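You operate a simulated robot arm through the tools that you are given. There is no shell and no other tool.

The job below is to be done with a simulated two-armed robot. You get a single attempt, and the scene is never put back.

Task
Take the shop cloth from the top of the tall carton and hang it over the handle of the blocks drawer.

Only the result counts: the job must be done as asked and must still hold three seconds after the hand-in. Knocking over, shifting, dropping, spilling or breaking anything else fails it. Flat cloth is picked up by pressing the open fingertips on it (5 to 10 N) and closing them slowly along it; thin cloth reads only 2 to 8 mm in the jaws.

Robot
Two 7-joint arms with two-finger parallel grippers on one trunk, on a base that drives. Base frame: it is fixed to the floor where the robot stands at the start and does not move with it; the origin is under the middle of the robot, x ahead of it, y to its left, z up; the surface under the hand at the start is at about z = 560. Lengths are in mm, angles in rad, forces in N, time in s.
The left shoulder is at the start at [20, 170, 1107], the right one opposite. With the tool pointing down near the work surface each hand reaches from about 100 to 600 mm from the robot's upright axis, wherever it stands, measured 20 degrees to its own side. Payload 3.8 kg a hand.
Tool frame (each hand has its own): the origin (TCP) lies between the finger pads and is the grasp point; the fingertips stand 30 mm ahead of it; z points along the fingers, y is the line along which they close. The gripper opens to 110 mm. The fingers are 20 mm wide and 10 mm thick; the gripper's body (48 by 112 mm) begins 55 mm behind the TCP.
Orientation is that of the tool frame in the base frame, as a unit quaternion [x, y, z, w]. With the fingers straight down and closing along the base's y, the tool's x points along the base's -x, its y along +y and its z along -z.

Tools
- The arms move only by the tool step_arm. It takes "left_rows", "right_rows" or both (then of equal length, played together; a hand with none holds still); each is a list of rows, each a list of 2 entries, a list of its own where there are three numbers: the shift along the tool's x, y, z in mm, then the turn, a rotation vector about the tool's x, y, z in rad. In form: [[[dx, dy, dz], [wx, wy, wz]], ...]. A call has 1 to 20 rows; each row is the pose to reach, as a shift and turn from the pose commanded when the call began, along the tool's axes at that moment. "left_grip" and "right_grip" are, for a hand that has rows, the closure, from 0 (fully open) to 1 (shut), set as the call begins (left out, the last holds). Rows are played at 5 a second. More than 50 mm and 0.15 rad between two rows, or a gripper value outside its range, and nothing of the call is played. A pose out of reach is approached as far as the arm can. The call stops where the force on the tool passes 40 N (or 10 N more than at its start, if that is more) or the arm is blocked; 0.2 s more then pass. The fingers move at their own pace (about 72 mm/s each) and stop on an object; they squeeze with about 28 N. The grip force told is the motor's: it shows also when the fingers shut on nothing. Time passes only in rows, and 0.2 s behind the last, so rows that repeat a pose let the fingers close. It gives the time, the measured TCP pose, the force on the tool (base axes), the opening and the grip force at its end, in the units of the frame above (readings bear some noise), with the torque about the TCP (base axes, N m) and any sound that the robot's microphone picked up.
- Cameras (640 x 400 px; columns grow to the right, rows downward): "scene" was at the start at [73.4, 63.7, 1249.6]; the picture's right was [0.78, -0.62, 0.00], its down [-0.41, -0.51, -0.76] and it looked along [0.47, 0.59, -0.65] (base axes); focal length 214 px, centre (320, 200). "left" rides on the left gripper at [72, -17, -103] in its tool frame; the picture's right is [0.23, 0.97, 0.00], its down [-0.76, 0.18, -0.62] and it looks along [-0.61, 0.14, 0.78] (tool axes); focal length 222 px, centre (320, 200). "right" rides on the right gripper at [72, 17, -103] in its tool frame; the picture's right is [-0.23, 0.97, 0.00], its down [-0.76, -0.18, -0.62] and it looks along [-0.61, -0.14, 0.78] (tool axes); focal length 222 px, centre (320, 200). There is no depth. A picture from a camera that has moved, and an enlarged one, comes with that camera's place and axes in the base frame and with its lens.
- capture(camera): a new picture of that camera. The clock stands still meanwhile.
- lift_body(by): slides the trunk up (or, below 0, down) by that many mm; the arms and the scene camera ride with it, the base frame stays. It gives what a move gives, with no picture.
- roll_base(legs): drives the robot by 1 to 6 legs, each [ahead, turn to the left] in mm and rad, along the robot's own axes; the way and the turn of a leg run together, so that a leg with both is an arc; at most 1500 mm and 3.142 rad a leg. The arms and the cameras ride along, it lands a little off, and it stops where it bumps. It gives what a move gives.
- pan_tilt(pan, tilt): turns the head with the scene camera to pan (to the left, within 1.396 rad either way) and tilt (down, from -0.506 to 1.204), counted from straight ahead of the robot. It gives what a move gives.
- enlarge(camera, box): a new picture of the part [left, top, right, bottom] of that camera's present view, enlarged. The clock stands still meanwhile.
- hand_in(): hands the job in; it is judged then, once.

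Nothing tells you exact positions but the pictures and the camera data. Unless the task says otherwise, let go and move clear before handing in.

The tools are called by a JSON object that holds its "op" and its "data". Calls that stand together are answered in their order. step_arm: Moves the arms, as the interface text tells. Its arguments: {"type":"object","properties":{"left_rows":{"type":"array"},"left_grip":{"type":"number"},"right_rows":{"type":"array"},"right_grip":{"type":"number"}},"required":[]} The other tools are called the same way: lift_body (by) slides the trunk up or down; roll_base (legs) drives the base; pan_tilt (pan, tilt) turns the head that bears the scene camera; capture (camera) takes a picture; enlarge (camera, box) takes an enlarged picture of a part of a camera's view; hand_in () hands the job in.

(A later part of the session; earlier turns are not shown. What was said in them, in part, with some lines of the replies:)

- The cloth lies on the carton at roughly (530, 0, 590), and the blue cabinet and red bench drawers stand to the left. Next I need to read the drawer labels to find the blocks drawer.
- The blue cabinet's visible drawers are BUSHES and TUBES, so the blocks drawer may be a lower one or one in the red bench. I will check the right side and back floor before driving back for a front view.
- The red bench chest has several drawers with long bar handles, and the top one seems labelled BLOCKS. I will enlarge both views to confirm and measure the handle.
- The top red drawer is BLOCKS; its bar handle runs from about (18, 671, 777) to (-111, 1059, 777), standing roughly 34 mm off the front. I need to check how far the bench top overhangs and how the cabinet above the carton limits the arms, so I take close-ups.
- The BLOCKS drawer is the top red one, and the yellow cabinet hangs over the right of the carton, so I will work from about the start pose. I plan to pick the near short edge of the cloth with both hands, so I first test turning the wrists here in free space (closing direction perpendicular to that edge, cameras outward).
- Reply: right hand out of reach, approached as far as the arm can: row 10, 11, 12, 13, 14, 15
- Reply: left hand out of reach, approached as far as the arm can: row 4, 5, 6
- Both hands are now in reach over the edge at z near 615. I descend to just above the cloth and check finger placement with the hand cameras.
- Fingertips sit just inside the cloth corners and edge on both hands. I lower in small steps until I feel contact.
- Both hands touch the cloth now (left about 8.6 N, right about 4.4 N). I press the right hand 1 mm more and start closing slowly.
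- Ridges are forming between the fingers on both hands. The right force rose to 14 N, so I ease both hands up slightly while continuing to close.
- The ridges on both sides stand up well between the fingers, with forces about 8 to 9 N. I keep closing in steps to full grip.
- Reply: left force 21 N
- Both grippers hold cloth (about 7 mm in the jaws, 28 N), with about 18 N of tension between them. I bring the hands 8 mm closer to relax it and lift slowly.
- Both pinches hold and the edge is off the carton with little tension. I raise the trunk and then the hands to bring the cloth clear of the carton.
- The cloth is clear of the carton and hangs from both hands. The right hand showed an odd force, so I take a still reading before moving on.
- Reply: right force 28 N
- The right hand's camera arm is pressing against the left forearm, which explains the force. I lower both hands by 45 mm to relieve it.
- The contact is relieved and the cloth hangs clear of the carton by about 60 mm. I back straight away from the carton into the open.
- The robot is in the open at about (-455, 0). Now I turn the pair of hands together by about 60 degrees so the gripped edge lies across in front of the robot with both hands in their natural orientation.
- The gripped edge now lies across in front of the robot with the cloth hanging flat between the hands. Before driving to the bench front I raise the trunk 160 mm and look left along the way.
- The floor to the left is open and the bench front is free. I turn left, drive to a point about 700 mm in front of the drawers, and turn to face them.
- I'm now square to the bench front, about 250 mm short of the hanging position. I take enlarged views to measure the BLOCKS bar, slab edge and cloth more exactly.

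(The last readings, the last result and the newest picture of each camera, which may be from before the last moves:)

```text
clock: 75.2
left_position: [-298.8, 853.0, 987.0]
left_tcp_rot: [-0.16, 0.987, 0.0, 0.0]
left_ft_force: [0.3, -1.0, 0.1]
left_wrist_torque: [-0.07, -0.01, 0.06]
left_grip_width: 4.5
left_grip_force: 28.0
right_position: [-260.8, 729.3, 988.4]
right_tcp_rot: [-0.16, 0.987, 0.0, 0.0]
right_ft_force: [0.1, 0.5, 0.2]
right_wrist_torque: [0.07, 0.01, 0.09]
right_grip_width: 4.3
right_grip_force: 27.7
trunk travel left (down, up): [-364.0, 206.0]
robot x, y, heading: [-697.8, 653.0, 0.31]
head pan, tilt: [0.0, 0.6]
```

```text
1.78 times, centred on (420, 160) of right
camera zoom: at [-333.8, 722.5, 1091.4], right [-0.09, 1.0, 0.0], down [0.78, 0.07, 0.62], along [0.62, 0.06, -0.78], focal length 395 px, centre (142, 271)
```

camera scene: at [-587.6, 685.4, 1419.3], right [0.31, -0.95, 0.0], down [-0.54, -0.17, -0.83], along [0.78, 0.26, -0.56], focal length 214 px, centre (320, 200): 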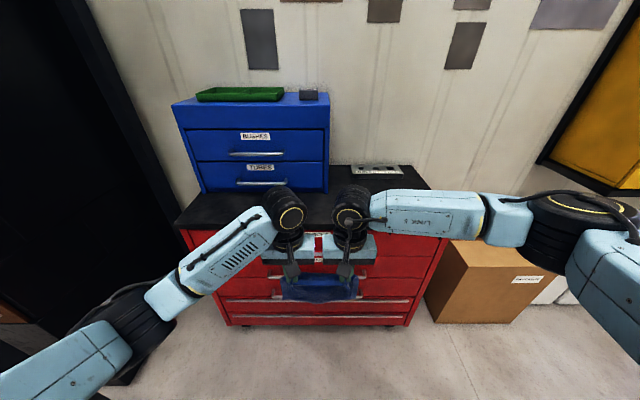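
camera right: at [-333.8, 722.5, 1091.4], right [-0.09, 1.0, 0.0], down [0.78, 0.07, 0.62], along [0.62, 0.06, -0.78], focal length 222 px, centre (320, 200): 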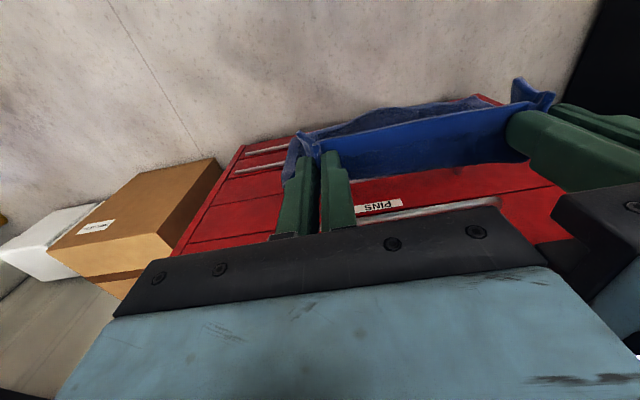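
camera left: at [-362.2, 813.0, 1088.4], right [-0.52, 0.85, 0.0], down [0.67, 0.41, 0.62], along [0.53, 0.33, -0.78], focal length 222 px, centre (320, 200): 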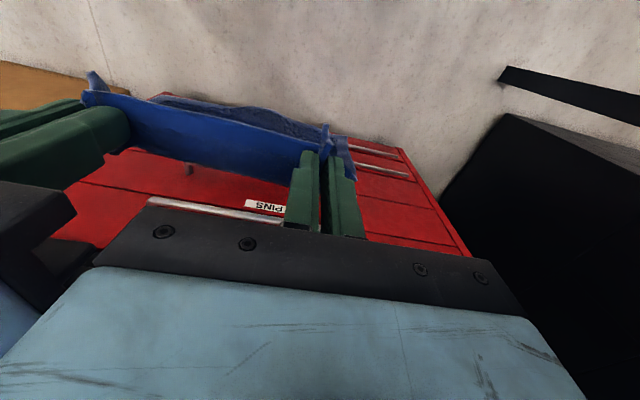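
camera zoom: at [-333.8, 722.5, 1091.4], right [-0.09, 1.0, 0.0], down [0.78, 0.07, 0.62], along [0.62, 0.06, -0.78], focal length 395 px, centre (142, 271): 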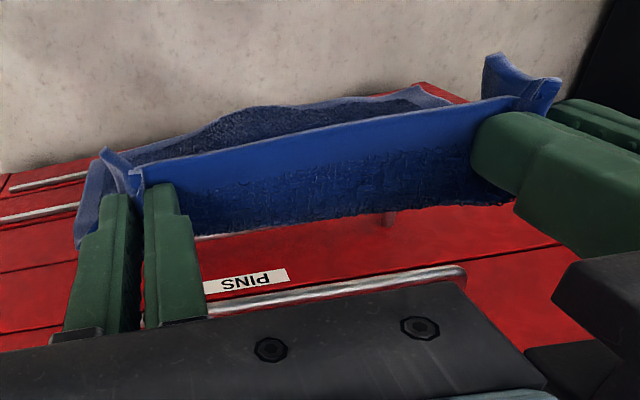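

The bar location from these views agrees with my earlier estimate. I zoom on the slab's front edge on either side of the arms to fix its overhang.

{"op": "enlarge", "data": {"camera": "scene", "box": [165, 195, 245, 245]}}

{"op": "enlarge", "data": {"camera": "scene", "box": [380, 170, 460, 270]}}

{"op": "enlarge", "data": {"camera": "scene", "box": [300, 215, 340, 265]}}

```text
8.00 times, centred on (205, 220) of scene
camera zoom: at [-587.6, 685.4, 1419.3], right [0.31, -0.95, 0.0], down [-0.54, -0.17, -0.83], along [0.78, 0.26, -0.56], focal length 1716 px, centre (1240, 40)
```

zoom: 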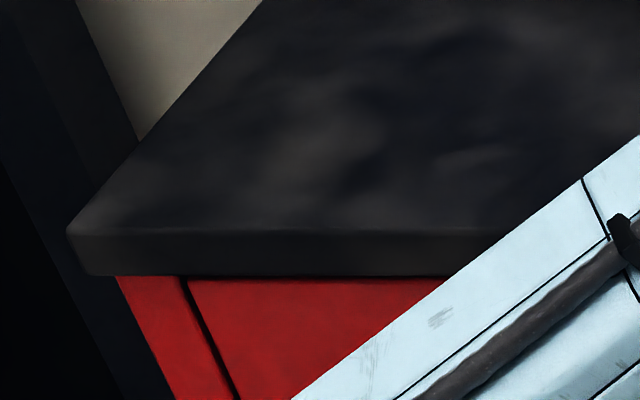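

```text
4.00 times, centred on (420, 220) of scene
camera zoom: at [-587.6, 685.4, 1419.3], right [0.31, -0.95, 0.0], down [-0.54, -0.17, -0.83], along [0.78, 0.26, -0.56], focal length 858 px, centre (-80, 120)
```

zoom: 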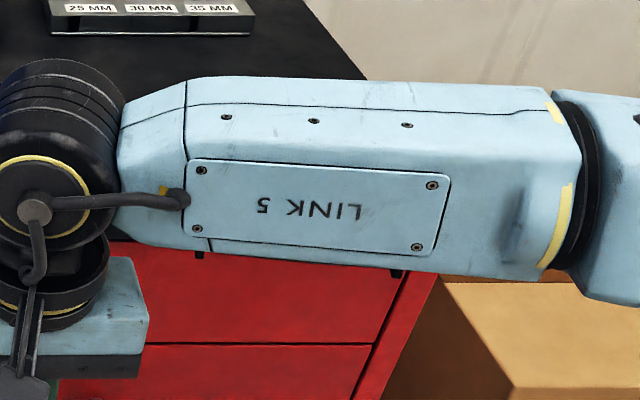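

```text
8.00 times, centred on (320, 240) of scene
camera zoom: at [-587.6, 685.4, 1419.3], right [0.31, -0.95, 0.0], down [-0.54, -0.17, -0.83], along [0.78, 0.26, -0.56], focal length 1716 px, centre (320, -120)
```

zoom: 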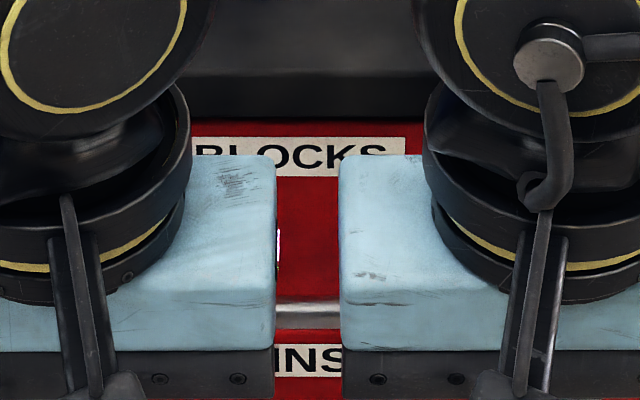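

Slab front is about 18 mm behind the bar's centre line (n≈244 vs 226), slab from z≈884 to 910, bar at z≈777; the cloth bottom is now near z 810-830. I drive forward 190 mm, keeping the hands short of the slab.

{"op": "roll_base", "data": {"legs": [[190, 0]]}}

{"op": "capture", "data": {"camera": "scene"}}

{"op": "capture", "data": {"camera": "left"}}

{"op": "capture", "data": {"camera": "right"}}

```text
clock: 76.8
left_position: [-117.6, 910.7, 986.3]
left_tcp_rot: [-0.159, 0.987, 0.0, -0.001]
left_ft_force: [-0.2, -1.2, -0.1]
left_wrist_torque: [-0.08, 0.02, 0.03]
left_grip_width: 4.3
left_grip_force: 28.3
right_position: [-79.7, 787.0, 989.7]
right_tcp_rot: [-0.159, 0.987, 0.0, -0.001]
right_ft_force: [-0.1, 0.8, -0.6]
right_wrist_torque: [0.06, 0.03, 0.08]
right_grip_width: 4.5
right_grip_force: 27.6
trunk travel left (down, up): [-364.0, 206.0]
robot x, y, heading: [-513.5, 712.7, 0.313]
head pan, tilt: [0.0, 0.6]
```

```text
taken
camera scene: at [-406.6, 743.6, 1419.2], right [0.31, -0.95, 0.0], down [-0.54, -0.17, -0.82], along [0.79, 0.25, -0.57], focal length 214 px, centre (320, 200)
```

scene: 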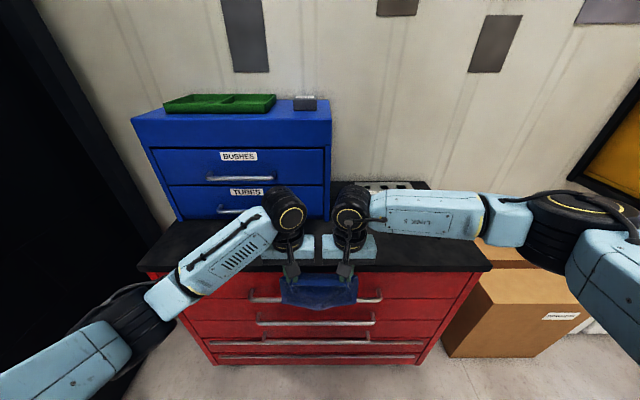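

```text
taken
camera left: at [-181.2, 870.7, 1088.1], right [-0.52, 0.85, 0.0], down [0.67, 0.41, 0.62], along [0.53, 0.33, -0.78], focal length 222 px, centre (320, 200)
```

left: 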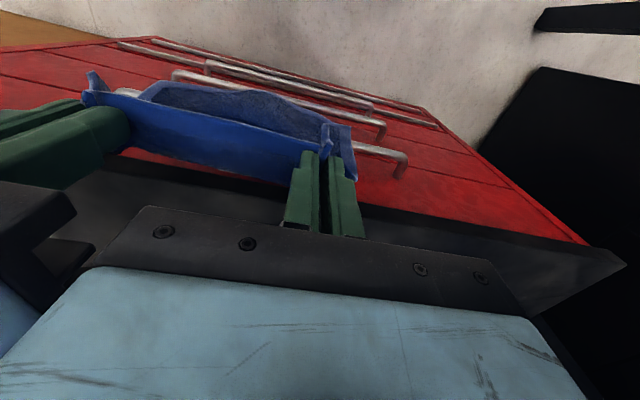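

```text
taken
camera right: at [-153.0, 780.2, 1091.1], right [-0.09, 1.0, 0.0], down [0.78, 0.07, 0.62], along [0.62, 0.06, -0.78], focal length 222 px, centre (320, 200)
```

right: 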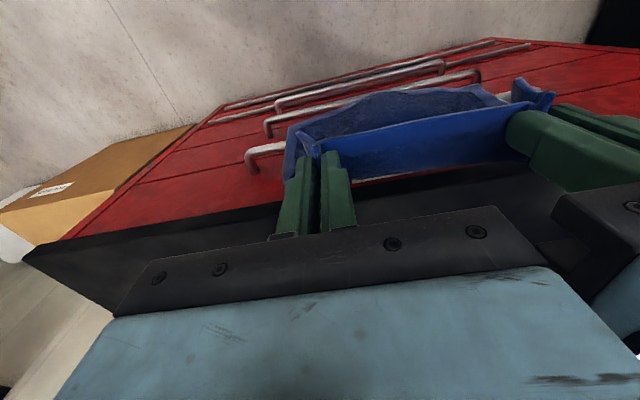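

The hands are about 70 mm short of the slab edge with the cloth hanging just above bar height. I zoom the hand cameras to measure the bar and slab edge near the hands.

{"op": "enlarge", "data": {"camera": "left", "box": [320, 100, 480, 220]}}

{"op": "enlarge", "data": {"camera": "right", "box": [200, 100, 360, 220]}}

{"op": "enlarge", "data": {"camera": "scene", "box": [230, 230, 410, 330]}}

{"op": "enlarge", "data": {"camera": "left", "box": [60, 60, 400, 260]}}

```text
3.33 times, centred on (400, 160) of left
camera zoom: at [-181.2, 870.7, 1088.1], right [-0.52, 0.85, 0.0], down [0.67, 0.41, 0.62], along [0.53, 0.33, -0.78], focal length 740 px, centre (53, 333)
```

zoom: 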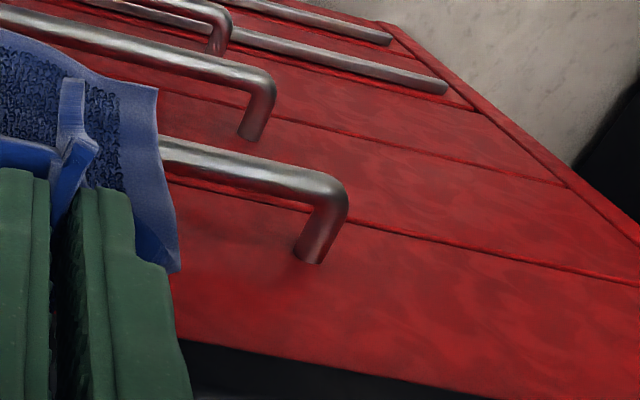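

```text
3.33 times, centred on (280, 160) of right
camera zoom: at [-153.0, 780.2, 1091.1], right [-0.09, 1.0, 0.0], down [0.78, 0.07, 0.62], along [0.62, 0.06, -0.78], focal length 740 px, centre (453, 333)
```

zoom: 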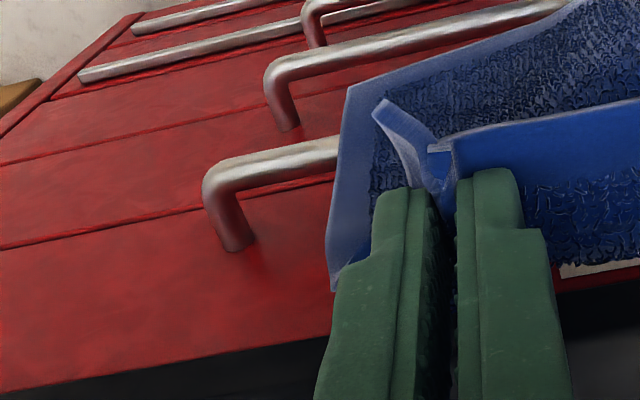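

```text
3.56 times, centred on (320, 280) of scene
camera zoom: at [-406.6, 743.6, 1419.2], right [0.31, -0.95, 0.0], down [-0.54, -0.17, -0.82], along [0.79, 0.25, -0.57], focal length 763 px, centre (320, -84)
```

zoom: 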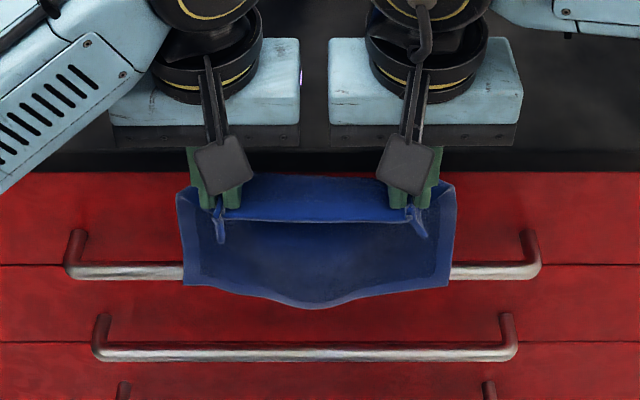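

```text
1.88 times, centred on (230, 160) of left
camera zoom: at [-181.2, 870.7, 1088.1], right [-0.52, 0.85, 0.0], down [0.67, 0.41, 0.62], along [0.53, 0.33, -0.78], focal length 418 px, centre (489, 275)
```

zoom: 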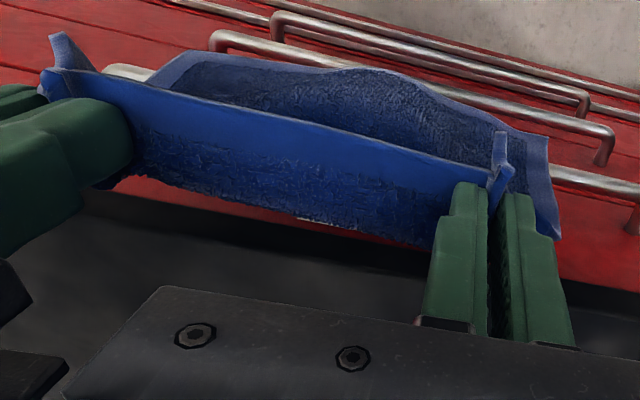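

Everything is lined up: the cloth hangs straight just ahead of the fingers, bottom at about z 800-830, and is centred on the bar. I raise 20 mm, then move both hands forward about 60 mm so the cloth hangs between bar and slab edge, still above the bar.

{"op": "step_arm", "data": {"left_rows": [[[0, 0, -10], [0, 0, 0]], [[0, 0, -20], [0, 0, 0]], [[-12, 0, -20], [0, 0, 0]], [[-24, 0, -20], [0, 0, 0]], [[-36, 0, -20], [0, 0, 0]], [[-48, 0, -20], [0, 0, 0]], [[-59, 0, -20], [0, 0, 0]], [[-59, 0, -20], [0, 0, 0]], [[-59, 0, -20], [0, 0, 0]], [[-59, 0, -20], [0, 0, 0]]], "right_rows": [[[0, 0, -10], [0, 0, 0]], [[0, 0, -20], [0, 0, 0]], [[-12.5, 0, -20], [0, 0, 0]], [[-25, 0, -20], [0, 0, 0]], [[-37.5, 0, -20], [0, 0, 0]], [[-50, 0, -20], [0, 0, 0]], [[-61.5, 0, -20], [0, 0, 0]], [[-61.5, 0, -20], [0, 0, 0]], [[-61.5, 0, -20], [0, 0, 0]], [[-61.5, 0, -20], [0, 0, 0]]]}}

{"op": "capture", "data": {"camera": "left"}}

{"op": "capture", "data": {"camera": "right"}}

{"op": "enlarge", "data": {"camera": "scene", "box": [220, 210, 420, 330]}}

```text
clock: 79.0
left_position: [-63.4, 927.8, 1006.6]
left_tcp_rot: [-0.159, 0.987, -0.001, 0.0]
left_ft_force: [-0.6, -0.7, 0.2]
left_wrist_torque: [-0.04, -0.01, 0.12]
left_grip_width: 4.6
left_grip_force: 28.0
right_position: [-21.4, 807.0, 1008.1]
right_tcp_rot: [-0.159, 0.987, 0.0, -0.001]
right_ft_force: [-1.1, 0.8, -1.1]
right_wrist_torque: [0.05, -0.03, 0.05]
right_grip_width: 4.5
right_grip_force: 27.8
trunk travel left (down, up): [-364.0, 206.0]
robot x, y, heading: [-511.7, 712.6, 0.312]
head pan, tilt: [0.0, 0.6]
```

```text
taken
camera left: at [-126.2, 888.8, 1108.3], right [-0.52, 0.85, 0.0], down [0.67, 0.41, 0.62], along [0.53, 0.33, -0.78], focal length 222 px, centre (320, 200)
```

left: 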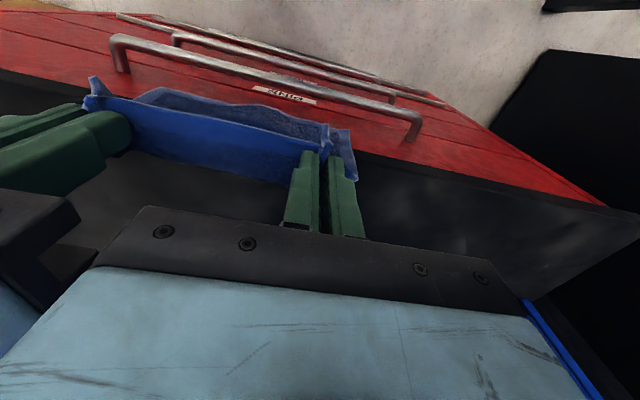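

```text
taken
camera right: at [-95.7, 799.2, 1111.4], right [-0.09, 1.0, 0.0], down [0.78, 0.07, 0.62], along [0.62, 0.06, -0.78], focal length 222 px, centre (320, 200)
```

right: 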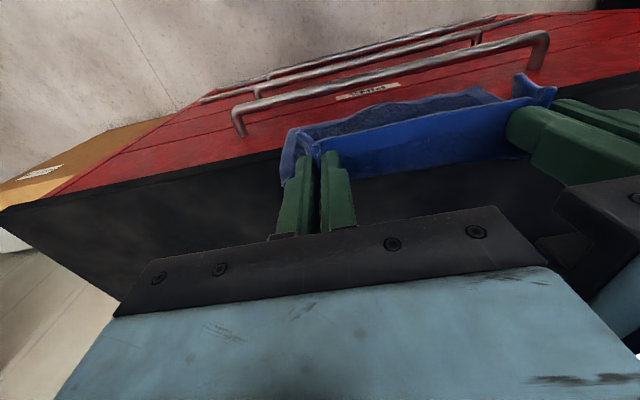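

```text
3.20 times, centred on (320, 270) of scene
camera zoom: at [-407.6, 743.3, 1419.3], right [0.31, -0.95, 0.0], down [-0.54, -0.17, -0.83], along [0.79, 0.25, -0.56], focal length 686 px, centre (320, -24)
```

zoom: 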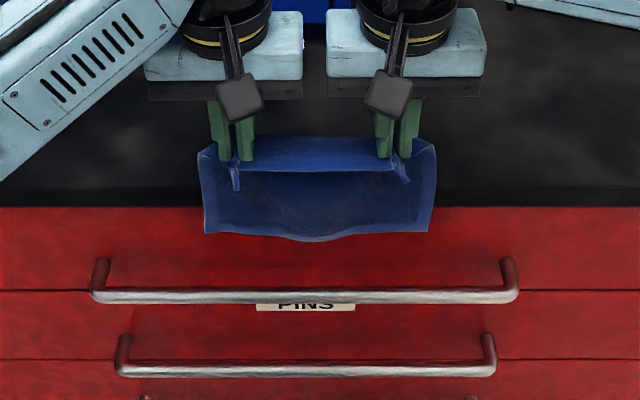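

The cloth now hangs behind and above the bar, right at the slab's front edge. I look closer to verify that it hangs in front of the slab and not on it.

{"op": "enlarge", "data": {"camera": "left", "box": [60, 20, 440, 240]}}

{"op": "enlarge", "data": {"camera": "right", "box": [220, 20, 600, 240]}}

{"op": "enlarge", "data": {"camera": "scene", "box": [270, 240, 370, 310]}}

```text
1.68 times, centred on (250, 130) of left
camera zoom: at [-126.2, 888.8, 1108.3], right [-0.52, 0.85, 0.0], down [0.67, 0.41, 0.62], along [0.53, 0.33, -0.78], focal length 374 px, centre (438, 318)
```

zoom: 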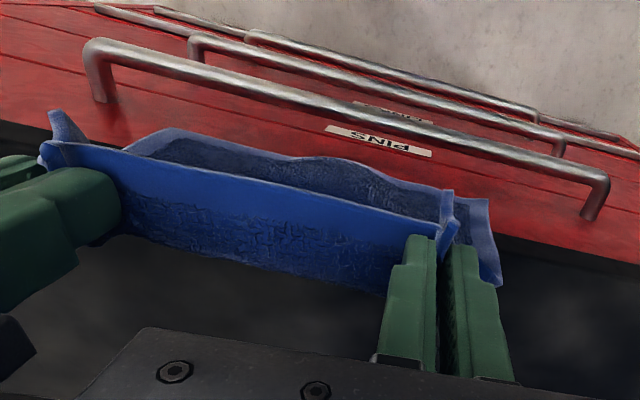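

```text
1.68 times, centred on (410, 130) of right
camera zoom: at [-95.7, 799.2, 1111.4], right [-0.09, 1.0, 0.0], down [0.78, 0.07, 0.62], along [0.62, 0.06, -0.78], focal length 374 px, centre (168, 318)
```

zoom: 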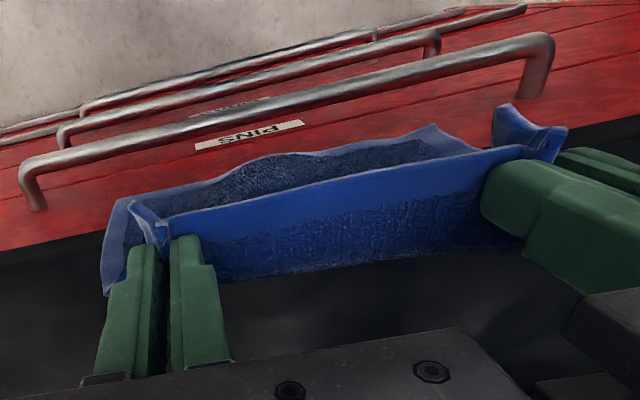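

```text
5.71 times, centred on (320, 275) of scene
camera zoom: at [-407.6, 743.3, 1419.3], right [0.31, -0.95, 0.0], down [-0.54, -0.17, -0.83], along [0.79, 0.25, -0.56], focal length 1226 px, centre (320, -229)
```

zoom: 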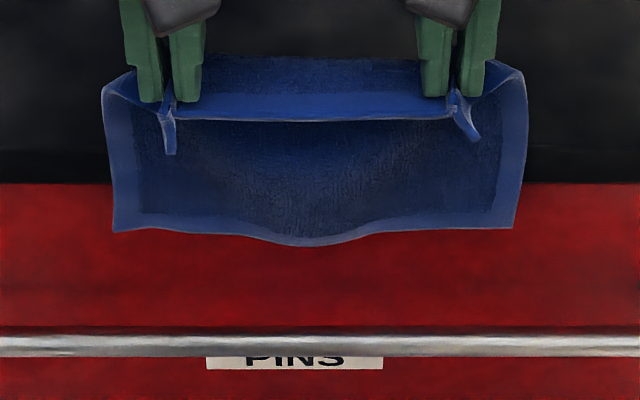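

The cloth hangs in front of the slab (n≈250) and about 15 mm behind the bar's inner side, so it should drop cleanly into the gap. I lower slowly by 70 mm and check.

{"op": "step_arm", "data": {"left_rows": [[[0, 0, 9], [0, 0, 0]], [[0, 0, 18], [0, 0, 0]], [[0, 0, 27], [0, 0, 0]], [[0, 0, 36], [0, 0, 0]], [[0, 0, 45], [0, 0, 0]], [[0, 0, 54], [0, 0, 0]], [[0, 0, 62], [0, 0, 0]], [[0, 0, 70], [0, 0, 0]], [[0, 0, 70], [0, 0, 0]], [[0, 0, 70], [0, 0, 0]]], "right_rows": [[[0, 0, 9], [0, 0, 0]], [[0, 0, 18], [0, 0, 0]], [[0, 0, 27], [0, 0, 0]], [[0, 0, 36], [0, 0, 0]], [[0, 0, 45], [0, 0, 0]], [[0, 0, 54], [0, 0, 0]], [[0, 0, 62], [0, 0, 0]], [[0, 0, 70], [0, 0, 0]], [[0, 0, 70], [0, 0, 0]], [[0, 0, 70], [0, 0, 0]]]}}

{"op": "enlarge", "data": {"camera": "scene", "box": [260, 230, 380, 314]}}

{"op": "enlarge", "data": {"camera": "left", "box": [60, 20, 440, 240]}}

{"op": "enlarge", "data": {"camera": "right", "box": [220, 20, 600, 240]}}

```text
clock: 81.2
left_position: [-63.0, 928.2, 936.6]
left_tcp_rot: [-0.159, 0.987, -0.001, 0.0]
left_ft_force: [0.5, -1.2, 0.1]
left_wrist_torque: [-0.02, -0.02, 0.09]
left_grip_width: 4.1
left_grip_force: 27.6
right_position: [-21.8, 807.6, 937.2]
right_tcp_rot: [-0.158, 0.987, 0.0, 0.0]
right_ft_force: [-0.4, 0.9, -0.2]
right_wrist_torque: [0.02, 0.01, 0.02]
right_grip_width: 4.2
right_grip_force: 27.9
trunk travel left (down, up): [-364.0, 206.0]
robot x, y, heading: [-511.7, 709.5, 0.311]
head pan, tilt: [0.0, 0.6]
```

```text
4.76 times, centred on (320, 272) of scene
camera zoom: at [-407.5, 743.3, 1419.3], right [0.31, -0.95, 0.0], down [-0.54, -0.17, -0.83], along [0.79, 0.25, -0.56], focal length 1021 px, centre (320, -143)
```

zoom: 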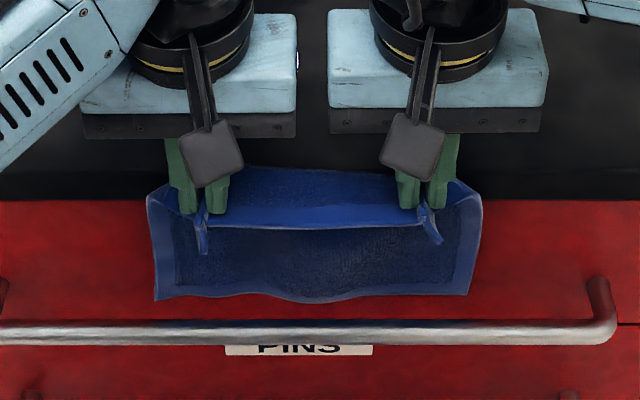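

```text
1.68 times, centred on (250, 130) of left
camera zoom: at [-126.3, 888.8, 1038.1], right [-0.52, 0.85, 0.0], down [0.67, 0.41, 0.62], along [0.53, 0.33, -0.78], focal length 374 px, centre (438, 318)
```

zoom: 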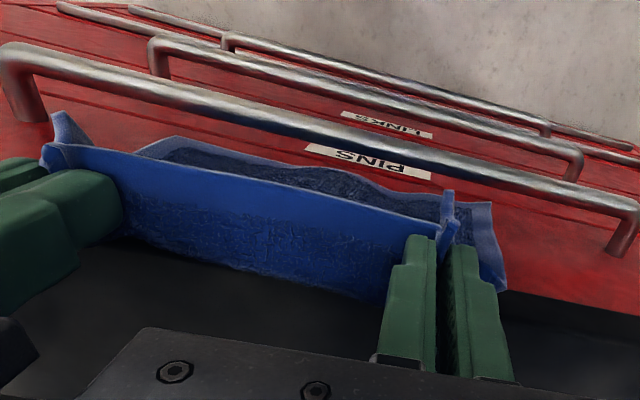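

```text
1.68 times, centred on (410, 130) of right
camera zoom: at [-95.5, 799.7, 1041.4], right [-0.09, 1.0, 0.0], down [0.78, 0.07, 0.62], along [0.62, 0.06, -0.78], focal length 374 px, centre (168, 318)
```

zoom: 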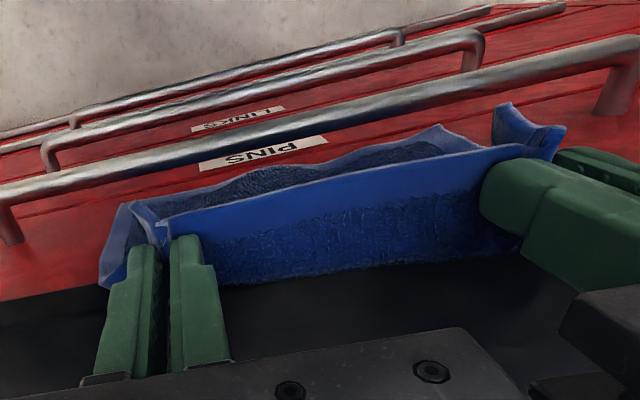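

The cloth bottom has gone down behind the bar level without catching. I continue lowering another 62 mm, keeping the gripper bodies above the slab top.

{"op": "step_arm", "data": {"left_rows": [[[0, 0, 8], [0, 0, 0]], [[0, 0, 16], [0, 0, 0]], [[0, 0, 24], [0, 0, 0]], [[0, 0, 32], [0, 0, 0]], [[0, 0, 40], [0, 0, 0]], [[0, 0, 48], [0, 0, 0]], [[0, 0, 55], [0, 0, 0]], [[0, 0, 62], [0, 0, 0]], [[0, 0, 62], [0, 0, 0]], [[0, 0, 62], [0, 0, 0]]], "right_rows": [[[0, 0, 8], [0, 0, 0]], [[0, 0, 16], [0, 0, 0]], [[0, 0, 24], [0, 0, 0]], [[0, 0, 32], [0, 0, 0]], [[0, 0, 40], [0, 0, 0]], [[0, 0, 48], [0, 0, 0]], [[0, 0, 55], [0, 0, 0]], [[0, 0, 62], [0, 0, 0]], [[0, 0, 62], [0, 0, 0]], [[0, 0, 62], [0, 0, 0]]]}}

{"op": "enlarge", "data": {"camera": "scene", "box": [260, 230, 380, 314]}}

{"op": "enlarge", "data": {"camera": "left", "box": [60, 20, 440, 240]}}

{"op": "enlarge", "data": {"camera": "right", "box": [220, 20, 600, 240]}}

```text
clock: 83.4
left_position: [-63.5, 928.5, 874.2]
left_tcp_rot: [-0.159, 0.987, 0.0, 0.0]
left_ft_force: [-0.4, -0.2, 0.0]
left_wrist_torque: [-0.03, 0.01, 0.02]
left_grip_width: 4.4
left_grip_force: 27.8
right_position: [-22.0, 806.7, 875.4]
right_tcp_rot: [-0.159, 0.987, 0.0, 0.001]
right_ft_force: [0.1, 0.2, -0.4]
right_wrist_torque: [0.03, -0.01, 0.03]
right_grip_width: 4.0
right_grip_force: 27.5
trunk travel left (down, up): [-364.0, 206.0]
robot x, y, heading: [-511.9, 712.5, 0.31]
head pan, tilt: [0.0, 0.6]
```

```text
4.76 times, centred on (320, 272) of scene
camera zoom: at [-407.5, 743.3, 1419.3], right [0.31, -0.95, 0.0], down [-0.54, -0.17, -0.83], along [0.79, 0.25, -0.56], focal length 1021 px, centre (320, -143)
```

zoom: 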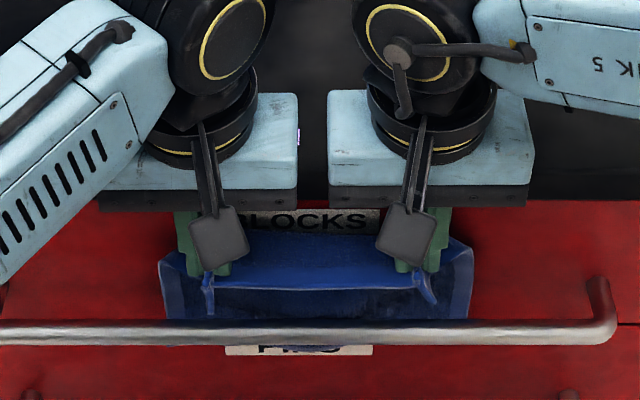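

```text
1.68 times, centred on (250, 130) of left
camera zoom: at [-126.0, 889.0, 976.4], right [-0.52, 0.85, 0.0], down [0.67, 0.41, 0.62], along [0.53, 0.33, -0.78], focal length 374 px, centre (438, 318)
```

zoom: 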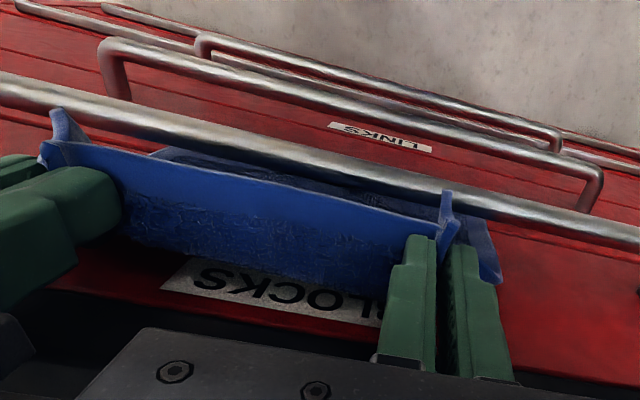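

```text
1.68 times, centred on (410, 130) of right
camera zoom: at [-95.7, 799.4, 979.5], right [-0.09, 1.0, 0.0], down [0.78, 0.07, 0.62], along [0.62, 0.06, -0.78], focal length 374 px, centre (168, 318)
```

zoom: 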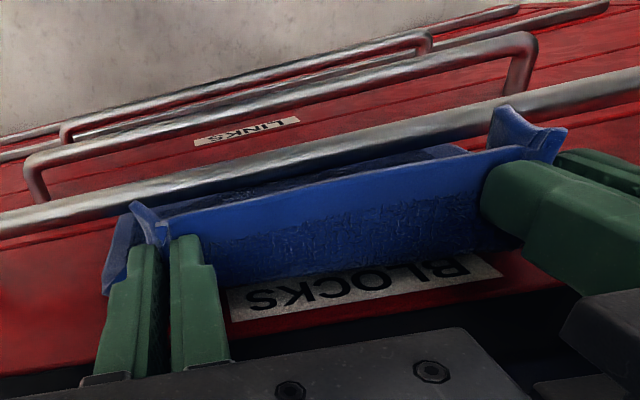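

The cloth's lower half is now behind the bar: the bar hides it in all three views. Next I carry the held edge outward over the bar and then down in front of it.

{"op": "step_arm", "data": {"left_rows": [[[10, 0, 0], [0, 0, 0]], [[20, 0, 0], [0, 0, 0]], [[30, 0, 4], [0, 0, 0]], [[40, 0, 12], [0, 0, 0]], [[45, 0, 22], [0, 0, 0]], [[47, 0, 32], [0, 0, 0]], [[48, 0, 42], [0, 0, 0]], [[48, 0, 50], [0, 0, 0]], [[48, 0, 50], [0, 0, 0]], [[48, 0, 50], [0, 0, 0]]], "right_rows": [[[10, 0, 0], [0, 0, 0]], [[20, 0, 0], [0, 0, 0]], [[30, 0, 4], [0, 0, 0]], [[40, 0, 12], [0, 0, 0]], [[45, 0, 22], [0, 0, 0]], [[47, 0, 32], [0, 0, 0]], [[48, 0, 42], [0, 0, 0]], [[48, 0, 50], [0, 0, 0]], [[48, 0, 50], [0, 0, 0]], [[48, 0, 50], [0, 0, 0]]]}}

{"op": "enlarge", "data": {"camera": "scene", "box": [250, 230, 390, 328]}}

{"op": "enlarge", "data": {"camera": "left", "box": [60, 20, 440, 240]}}

{"op": "enlarge", "data": {"camera": "right", "box": [220, 20, 600, 240]}}

```text
clock: 85.6
left_position: [-109.4, 913.5, 824.3]
left_tcp_rot: [-0.159, 0.987, 0.0, 0.0]
left_ft_force: [-0.6, -1.1, 0.7]
left_wrist_torque: [-0.02, -0.04, 0.1]
left_grip_width: 4.5
left_grip_force: 28.0
right_position: [-67.8, 790.9, 825.4]
right_tcp_rot: [-0.16, 0.987, 0.0, 0.0]
right_ft_force: [-0.3, 1.2, 0.0]
right_wrist_torque: [0.04, 0.01, 0.08]
right_grip_width: 4.1
right_grip_force: 27.8
trunk travel left (down, up): [-364.0, 206.0]
robot x, y, heading: [-509.7, 713.0, 0.311]
head pan, tilt: [0.0, 0.6]
```

```text
4.08 times, centred on (320, 279) of scene
camera zoom: at [-407.5, 743.3, 1419.3], right [0.31, -0.95, 0.0], down [-0.54, -0.17, -0.83], along [0.79, 0.25, -0.56], focal length 875 px, centre (320, -122)
```

zoom: 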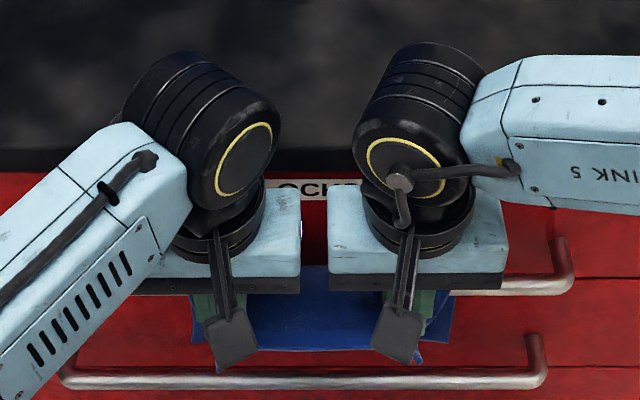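

```text
1.68 times, centred on (250, 130) of left
camera zoom: at [-171.8, 874.1, 926.2], right [-0.52, 0.85, 0.0], down [0.67, 0.41, 0.62], along [0.53, 0.33, -0.78], focal length 374 px, centre (438, 318)
```

zoom: 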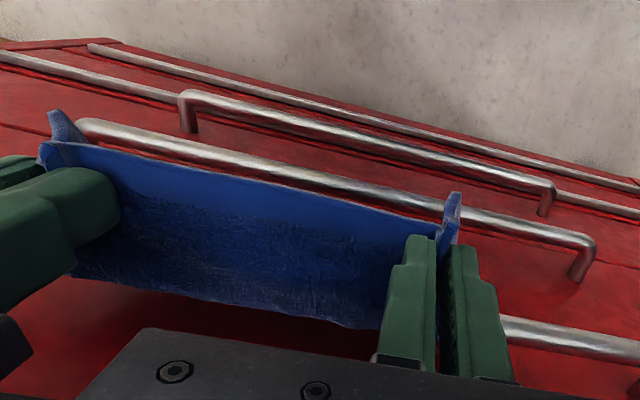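

```text
1.68 times, centred on (410, 130) of right
camera zoom: at [-140.9, 784.1, 929.2], right [-0.09, 1.0, 0.0], down [0.78, 0.07, 0.62], along [0.62, 0.06, -0.78], focal length 374 px, centre (168, 318)
```

zoom: 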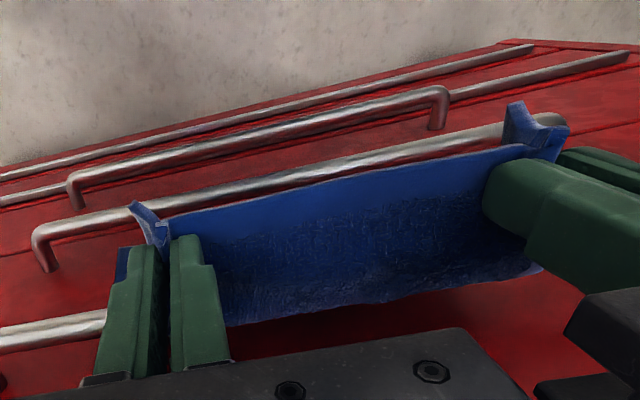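

The cloth now lies over the bar with the rear part hanging behind it. I pull the held edge a little further out and down so both sides hang about equally.

{"op": "step_arm", "data": {"left_rows": [[[4, 0, 8], [0, 0, 0]], [[8, 0, 16], [0, 0, 0]], [[12, 0, 24], [0, 0, 0]], [[14, 0, 32], [0, 0, 0]], [[15, 0, 40], [0, 0, 0]], [[15, 0, 40], [0, 0, 0]], [[15, 0, 40], [0, 0, 0]]], "right_rows": [[[4, 0, 8], [0, 0, 0]], [[8, 0, 16], [0, 0, 0]], [[12, 0, 24], [0, 0, 0]], [[14, 0, 32], [0, 0, 0]], [[15, 0, 40], [0, 0, 0]], [[15, 0, 40], [0, 0, 0]], [[15, 0, 40], [0, 0, 0]]]}}

{"op": "enlarge", "data": {"camera": "left", "box": [60, 20, 440, 240]}}

{"op": "enlarge", "data": {"camera": "right", "box": [220, 20, 600, 240]}}

{"op": "capture", "data": {"camera": "scene"}}

```text
clock: 87.2
left_position: [-122.7, 907.4, 784.8]
left_tcp_rot: [-0.159, 0.987, 0.0, 0.0]
left_ft_force: [0.1, -0.6, -0.1]
left_wrist_torque: [-0.02, -0.02, 0.1]
left_grip_width: 4.4
left_grip_force: 27.6
right_position: [-80.9, 787.2, 785.5]
right_tcp_rot: [-0.159, 0.987, 0.0, 0.0]
right_ft_force: [-0.9, 1.0, -0.5]
right_wrist_torque: [0.01, 0.01, 0.07]
right_grip_width: 4.1
right_grip_force: 28.0
trunk travel left (down, up): [-364.0, 206.0]
robot x, y, heading: [-515.5, 709.3, 0.313]
head pan, tilt: [0.0, 0.6]
```

```text
1.68 times, centred on (250, 130) of left
camera zoom: at [-185.7, 868.9, 885.9], right [-0.52, 0.85, 0.0], down [0.67, 0.41, 0.62], along [0.53, 0.33, -0.78], focal length 374 px, centre (438, 318)
```

zoom: 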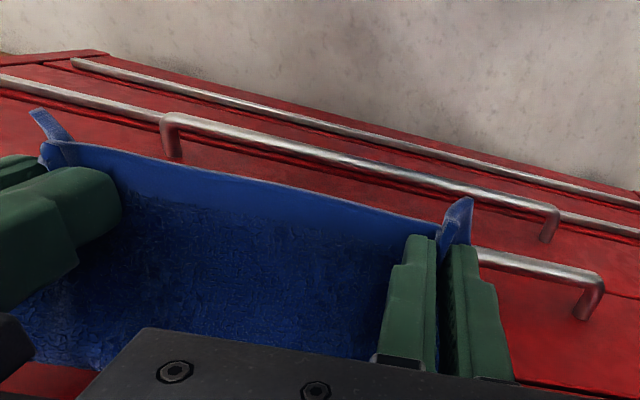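

```text
1.68 times, centred on (410, 130) of right
camera zoom: at [-155.4, 779.4, 888.9], right [-0.09, 1.0, 0.0], down [0.78, 0.07, 0.62], along [0.62, 0.06, -0.78], focal length 374 px, centre (168, 318)
```

zoom: 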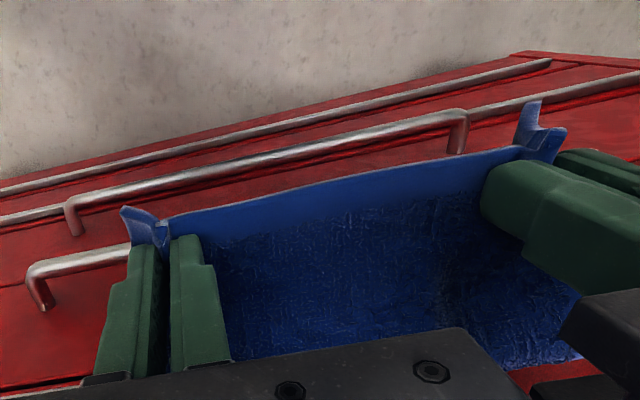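

```text
taken
camera scene: at [-407.5, 743.3, 1419.3], right [0.31, -0.95, 0.0], down [-0.54, -0.17, -0.83], along [0.79, 0.25, -0.56], focal length 214 px, centre (320, 200)
```

scene: 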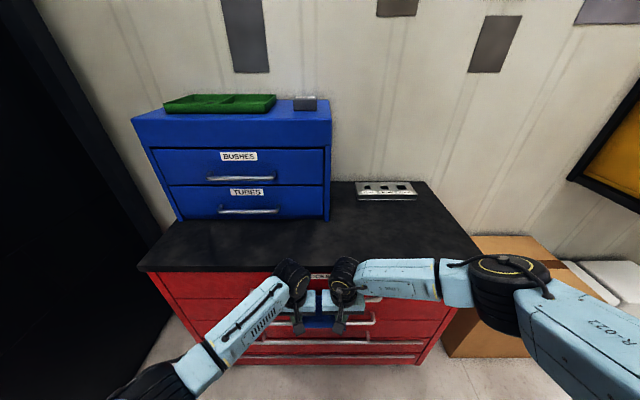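

The edge is held about 60 mm in front of the bar with roughly 90 mm of cloth on each side. I now open both grippers partway to release the cloth.

{"op": "step_arm", "data": {"left_rows": [[[0, 0, 0], [0, 0, 0]], [[0, 0, 0], [0, 0, 0]]], "right_rows": [[[0, 0, 0], [0, 0, 0]], [[0, 0, 0], [0, 0, 0]]], "left_grip": 0.85, "right_grip": 0.85}}

{"op": "step_arm", "data": {"left_rows": [[[0, 0, 0], [0, 0, 0]], [[0, 0, 0], [0, 0, 0]], [[0, 0, 0], [0, 0, 0]]], "right_rows": [[[0, 0, 0], [0, 0, 0]], [[0, 0, 0], [0, 0, 0]], [[0, 0, 0], [0, 0, 0]]], "left_grip": 0.6, "right_grip": 0.6}}

{"op": "capture", "data": {"camera": "left"}}

{"op": "capture", "data": {"camera": "right"}}

{"op": "enlarge", "data": {"camera": "scene", "box": [240, 240, 400, 360]}}

```text
clock: 87.8
left_position: [-123.9, 909.0, 784.2]
left_tcp_rot: [-0.16, 0.987, 0.0, 0.0]
left_ft_force: [-0.5, 0.4, 0.8]
left_wrist_torque: [0.0, 0.01, 0.01]
left_grip_width: 16.6
left_grip_force: 0.1
right_position: [-81.7, 785.6, 785.6]
right_tcp_rot: [-0.159, 0.987, 0.0, 0.0]
right_ft_force: [-0.2, -0.9, -0.1]
right_wrist_torque: [0.01, 0.0, 0.01]
right_grip_width: 16.6
right_grip_force: 0.1
trunk travel left (down, up): [-364.0, 206.0]
robot x, y, heading: [-512.0, 710.9, 0.312]
head pan, tilt: [0.0, 0.6]
```

```text
clock: 88.6
left_position: [-123.0, 908.6, 784.1]
left_tcp_rot: [-0.159, 0.987, 0.0, 0.0]
left_ft_force: [-0.2, -0.3, 0.3]
left_wrist_torque: [0.0, 0.01, 0.02]
left_grip_width: 44.2
left_grip_force: 0.0
right_position: [-81.3, 787.0, 785.5]
right_tcp_rot: [-0.16, 0.987, 0.0, 0.001]
right_ft_force: [-0.1, -0.3, -0.3]
right_wrist_torque: [0.0, 0.0, 0.0]
right_grip_width: 44.1
right_grip_force: 0.1
trunk travel left (down, up): [-364.0, 206.0]
robot x, y, heading: [-508.8, 716.9, 0.317]
head pan, tilt: [0.0, 0.6]
```

```text
taken
camera left: at [-185.7, 868.9, 885.9], right [-0.52, 0.85, 0.0], down [0.67, 0.41, 0.62], along [0.53, 0.33, -0.78], focal length 222 px, centre (320, 200)
```

left: 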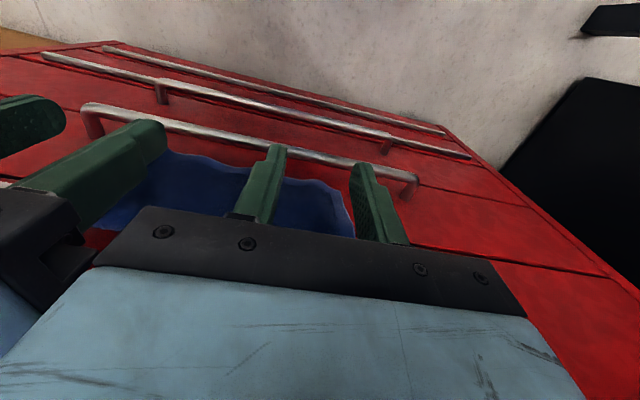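

```text
taken
camera right: at [-155.4, 779.5, 889.1], right [-0.09, 1.0, 0.0], down [0.78, 0.07, 0.62], along [0.62, 0.06, -0.78], focal length 222 px, centre (320, 200)
```

right: 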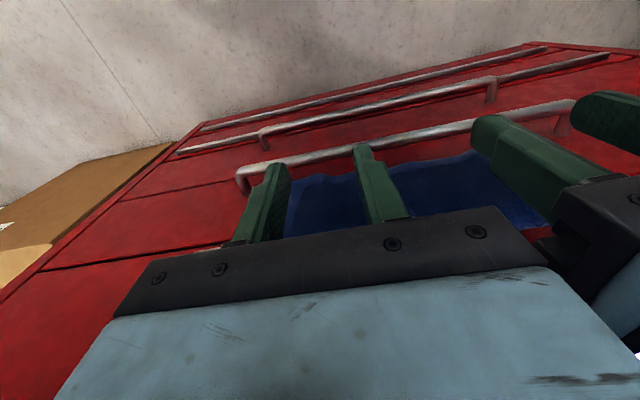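

```text
3.33 times, centred on (320, 300) of scene
camera zoom: at [-407.5, 743.3, 1419.3], right [0.31, -0.95, 0.0], down [-0.54, -0.17, -0.83], along [0.79, 0.25, -0.56], focal length 715 px, centre (320, -133)
```

zoom: 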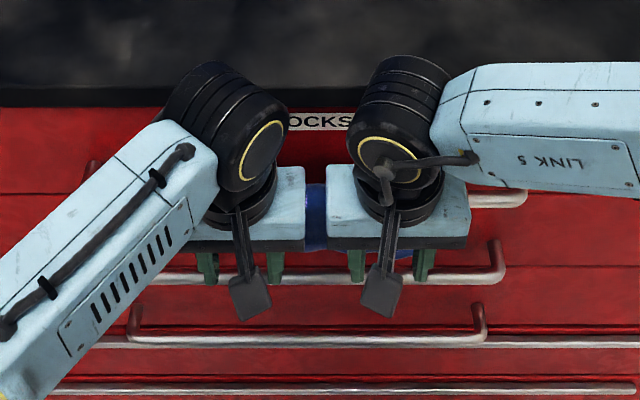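

The cloth has dropped and hangs over the bar with its front flap behind the fingers' far side. I retreat both hands straight back and look.

{"op": "step_arm", "data": {"left_rows": [[[10, 0, 0], [0, 0, 0]], [[25, 0, 0], [0, 0, 0]], [[45, 0, 0], [0, 0, 0]], [[70, 0, 0], [0, 0, 0]], [[100, 0, 0], [0, 0, 0]], [[100, 0, 0], [0, 0, 0]]], "right_rows": [[[10, 0, 0], [0, 0, 0]], [[25, 0, 0], [0, 0, 0]], [[45, 0, 0], [0, 0, 0]], [[70, 0, 0], [0, 0, 0]], [[100, 0, 0], [0, 0, 0]], [[100, 0, 0], [0, 0, 0]]]}}

{"op": "capture", "data": {"camera": "left"}}

{"op": "capture", "data": {"camera": "right"}}

{"op": "enlarge", "data": {"camera": "scene", "box": [240, 240, 400, 360]}}

```text
clock: 90.0
left_position: [-217.6, 878.2, 784.1]
left_tcp_rot: [-0.16, 0.987, 0.001, 0.0]
left_ft_force: [0.2, 0.5, -0.1]
left_wrist_torque: [0.01, -0.01, -0.01]
left_grip_width: 44.2
left_grip_force: 0.0
right_position: [-176.6, 754.8, 785.9]
right_tcp_rot: [-0.159, 0.987, 0.0, 0.0]
right_ft_force: [-0.8, -0.4, 0.1]
right_wrist_torque: [0.0, -0.03, -0.03]
right_grip_width: 43.9
right_grip_force: 0.1
trunk travel left (down, up): [-364.0, 206.0]
robot x, y, heading: [-510.2, 715.2, 0.315]
head pan, tilt: [0.0, 0.6]
```

```text
taken
camera left: at [-279.7, 838.5, 885.4], right [-0.52, 0.85, 0.0], down [0.67, 0.41, 0.62], along [0.53, 0.33, -0.78], focal length 222 px, centre (320, 200)
```

left: 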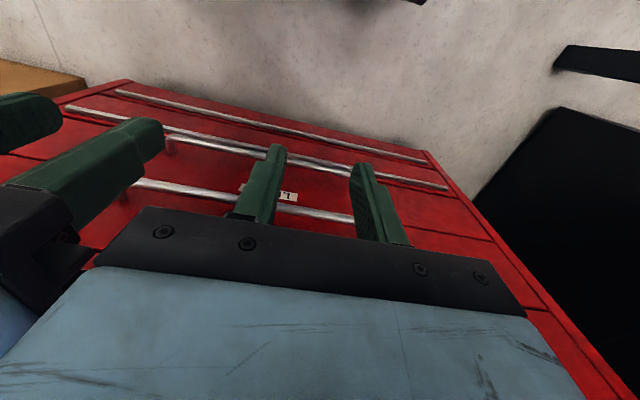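

```text
taken
camera right: at [-250.2, 748.0, 888.8], right [-0.09, 1.0, 0.0], down [0.78, 0.07, 0.62], along [0.62, 0.06, -0.78], focal length 222 px, centre (320, 200)
```

right: 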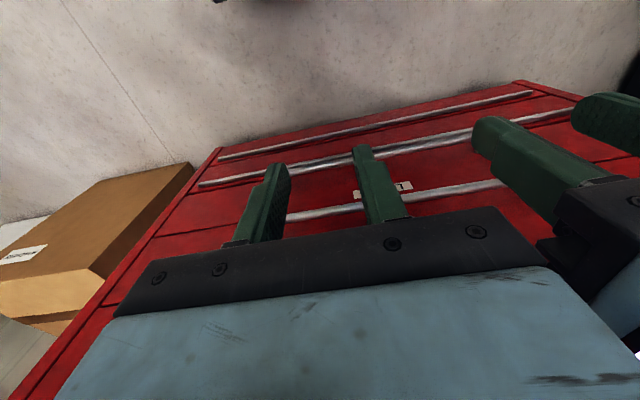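

```text
3.33 times, centred on (320, 300) of scene
camera zoom: at [-407.0, 743.5, 1419.3], right [0.31, -0.95, 0.0], down [-0.54, -0.17, -0.82], along [0.79, 0.25, -0.57], focal length 715 px, centre (320, -133)
```

zoom: 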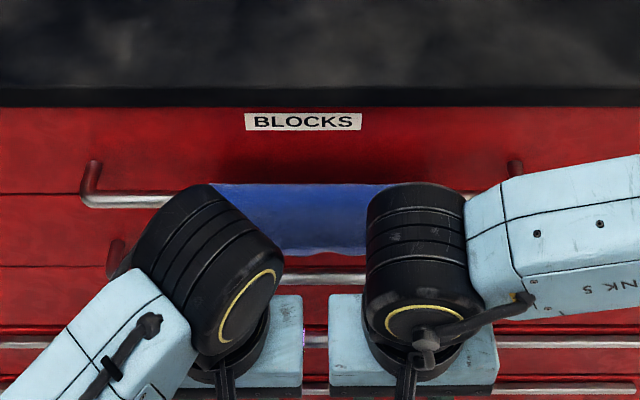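

The cloth hangs over the BLOCKS bar, with the front flap in view below the bar. I back the robot away to get clear and inspect the whole thing.

{"op": "roll_base", "data": {"legs": [[-350, 0]]}}

{"op": "capture", "data": {"camera": "scene"}}

{"op": "enlarge", "data": {"camera": "scene", "box": [240, 180, 400, 280]}}

```text
clock: 92.2
left_position: [-548.8, 770.7, 784.6]
left_tcp_rot: [-0.16, 0.987, 0.0, 0.0]
left_ft_force: [-0.3, -0.1, 0.2]
left_wrist_torque: [-0.02, -0.02, -0.02]
left_grip_width: 43.8
left_grip_force: 0.0
right_position: [-507.4, 648.5, 785.9]
right_tcp_rot: [-0.16, 0.987, 0.0, -0.001]
right_ft_force: [-0.4, -0.7, -0.6]
right_wrist_torque: [-0.01, 0.0, 0.01]
right_grip_width: 44.0
right_grip_force: 0.2
trunk travel left (down, up): [-364.0, 206.0]
robot x, y, heading: [-842.6, 608.7, 0.31]
head pan, tilt: [0.0, 0.6]
```

```text
taken
camera scene: at [-739.5, 636.3, 1419.4], right [0.31, -0.95, 0.0], down [-0.54, -0.17, -0.83], along [0.79, 0.25, -0.56], focal length 214 px, centre (320, 200)
```

scene: 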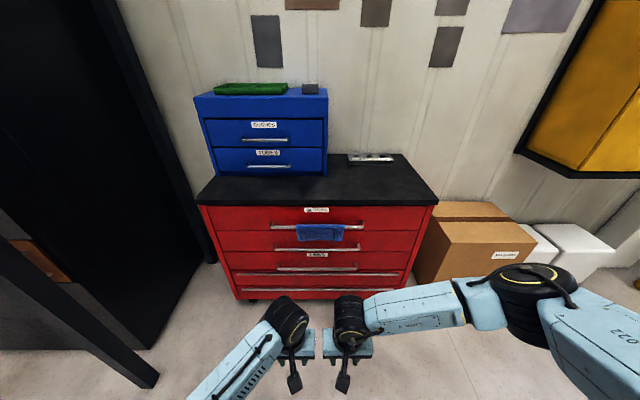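

```text
4.00 times, centred on (320, 230) of scene
camera zoom: at [-739.5, 636.3, 1419.4], right [0.31, -0.95, 0.0], down [-0.54, -0.17, -0.83], along [0.79, 0.25, -0.56], focal length 858 px, centre (320, 80)
```

zoom: 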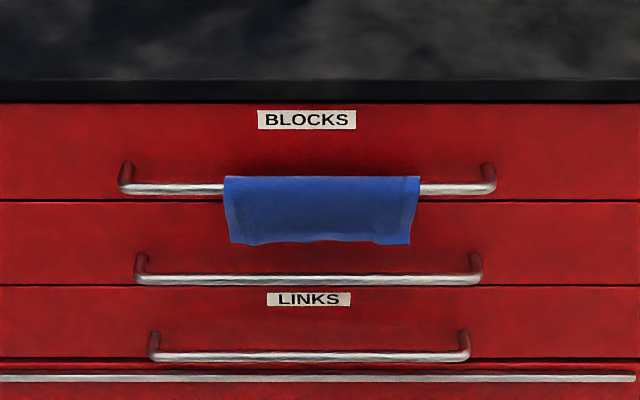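

The cloth hangs neatly over the BLOCKS handle with flaps on both sides, and the robot is clear. I let a few seconds pass and compare, to be sure it isn't sliding.

{"op": "step_arm", "data": {"left_rows": [[[0, 0, 0], [0, 0, 0]], [[0, 0, 0], [0, 0, 0]], [[0, 0, 0], [0, 0, 0]], [[0, 0, 0], [0, 0, 0]], [[0, 0, 0], [0, 0, 0]], [[0, 0, 0], [0, 0, 0]], [[0, 0, 0], [0, 0, 0]], [[0, 0, 0], [0, 0, 0]], [[0, 0, 0], [0, 0, 0]], [[0, 0, 0], [0, 0, 0]], [[0, 0, 0], [0, 0, 0]], [[0, 0, 0], [0, 0, 0]], [[0, 0, 0], [0, 0, 0]], [[0, 0, 0], [0, 0, 0]], [[0, 0, 0], [0, 0, 0]], [[0, 0, 0], [0, 0, 0]], [[0, 0, 0], [0, 0, 0]], [[0, 0, 0], [0, 0, 0]], [[0, 0, 0], [0, 0, 0]], [[0, 0, 0], [0, 0, 0]]]}}

{"op": "enlarge", "data": {"camera": "scene", "box": [240, 180, 400, 280]}}

{"op": "enlarge", "data": {"camera": "scene", "box": [290, 210, 350, 250]}}

```text
clock: 96.4
left_position: [-547.9, 771.4, 783.7]
left_tcp_rot: [-0.159, 0.987, 0.0, 0.0]
left_ft_force: [1.0, 0.0, -0.2]
left_wrist_torque: [-0.01, -0.01, -0.03]
left_grip_width: 44.1
left_grip_force: 0.0
right_position: [-508.7, 649.0, 786.8]
right_tcp_rot: [-0.159, 0.987, 0.0, 0.0]
right_ft_force: [0.7, 0.4, -0.4]
right_wrist_torque: [-0.01, -0.02, 0.01]
right_grip_width: 44.1
right_grip_force: 0.0
trunk travel left (down, up): [-364.0, 206.0]
robot x, y, heading: [-843.7, 604.7, 0.31]
head pan, tilt: [0.0, 0.6]
```

```text
4.00 times, centred on (320, 230) of scene
camera zoom: at [-738.7, 636.5, 1419.3], right [0.31, -0.95, 0.0], down [-0.54, -0.17, -0.83], along [0.79, 0.25, -0.56], focal length 858 px, centre (320, 80)
```

zoom: 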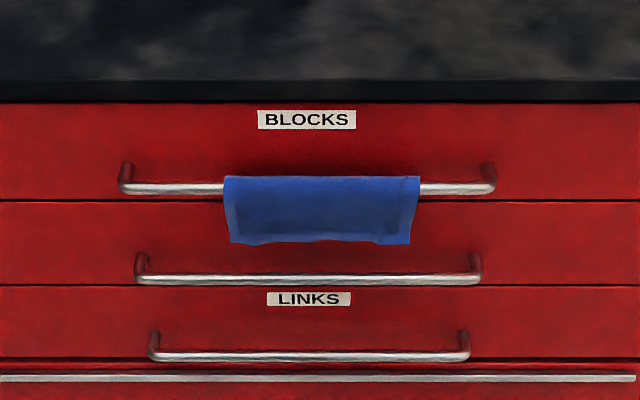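

```text
10.00 times, centred on (320, 230) of scene
camera zoom: at [-738.7, 636.5, 1419.3], right [0.31, -0.95, 0.0], down [-0.54, -0.17, -0.83], along [0.79, 0.25, -0.56], focal length 2145 px, centre (320, -100)
```

zoom: 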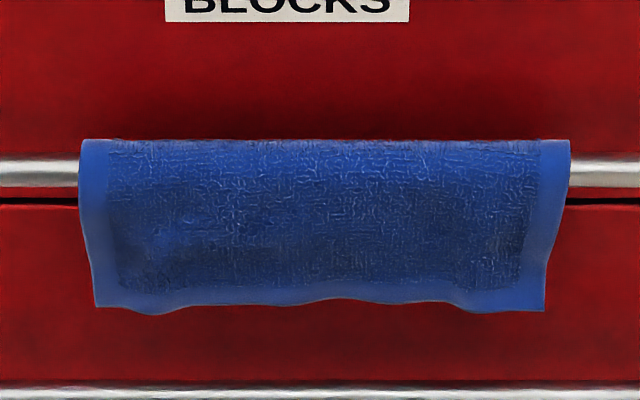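

The cloth hasn't moved after more than four seconds. It still hangs over the handle of the BLOCKS drawer, both hands are open and clear, and nothing else has shifted, so I hand in the job.

{"op": "hand_in", "data": {}}

```text
The job is handed in.
```

The shop cloth now hangs over the handle of the BLOCKS drawer, the top drawer of the red bench. About half of it falls in front of the bar and half behind.

After letting go I backed the robot about 350 mm clear and waited four seconds. The cloth had not slipped, and neither the carton nor anything else in view looked moved. The job is handed in, but no verdict has come back.
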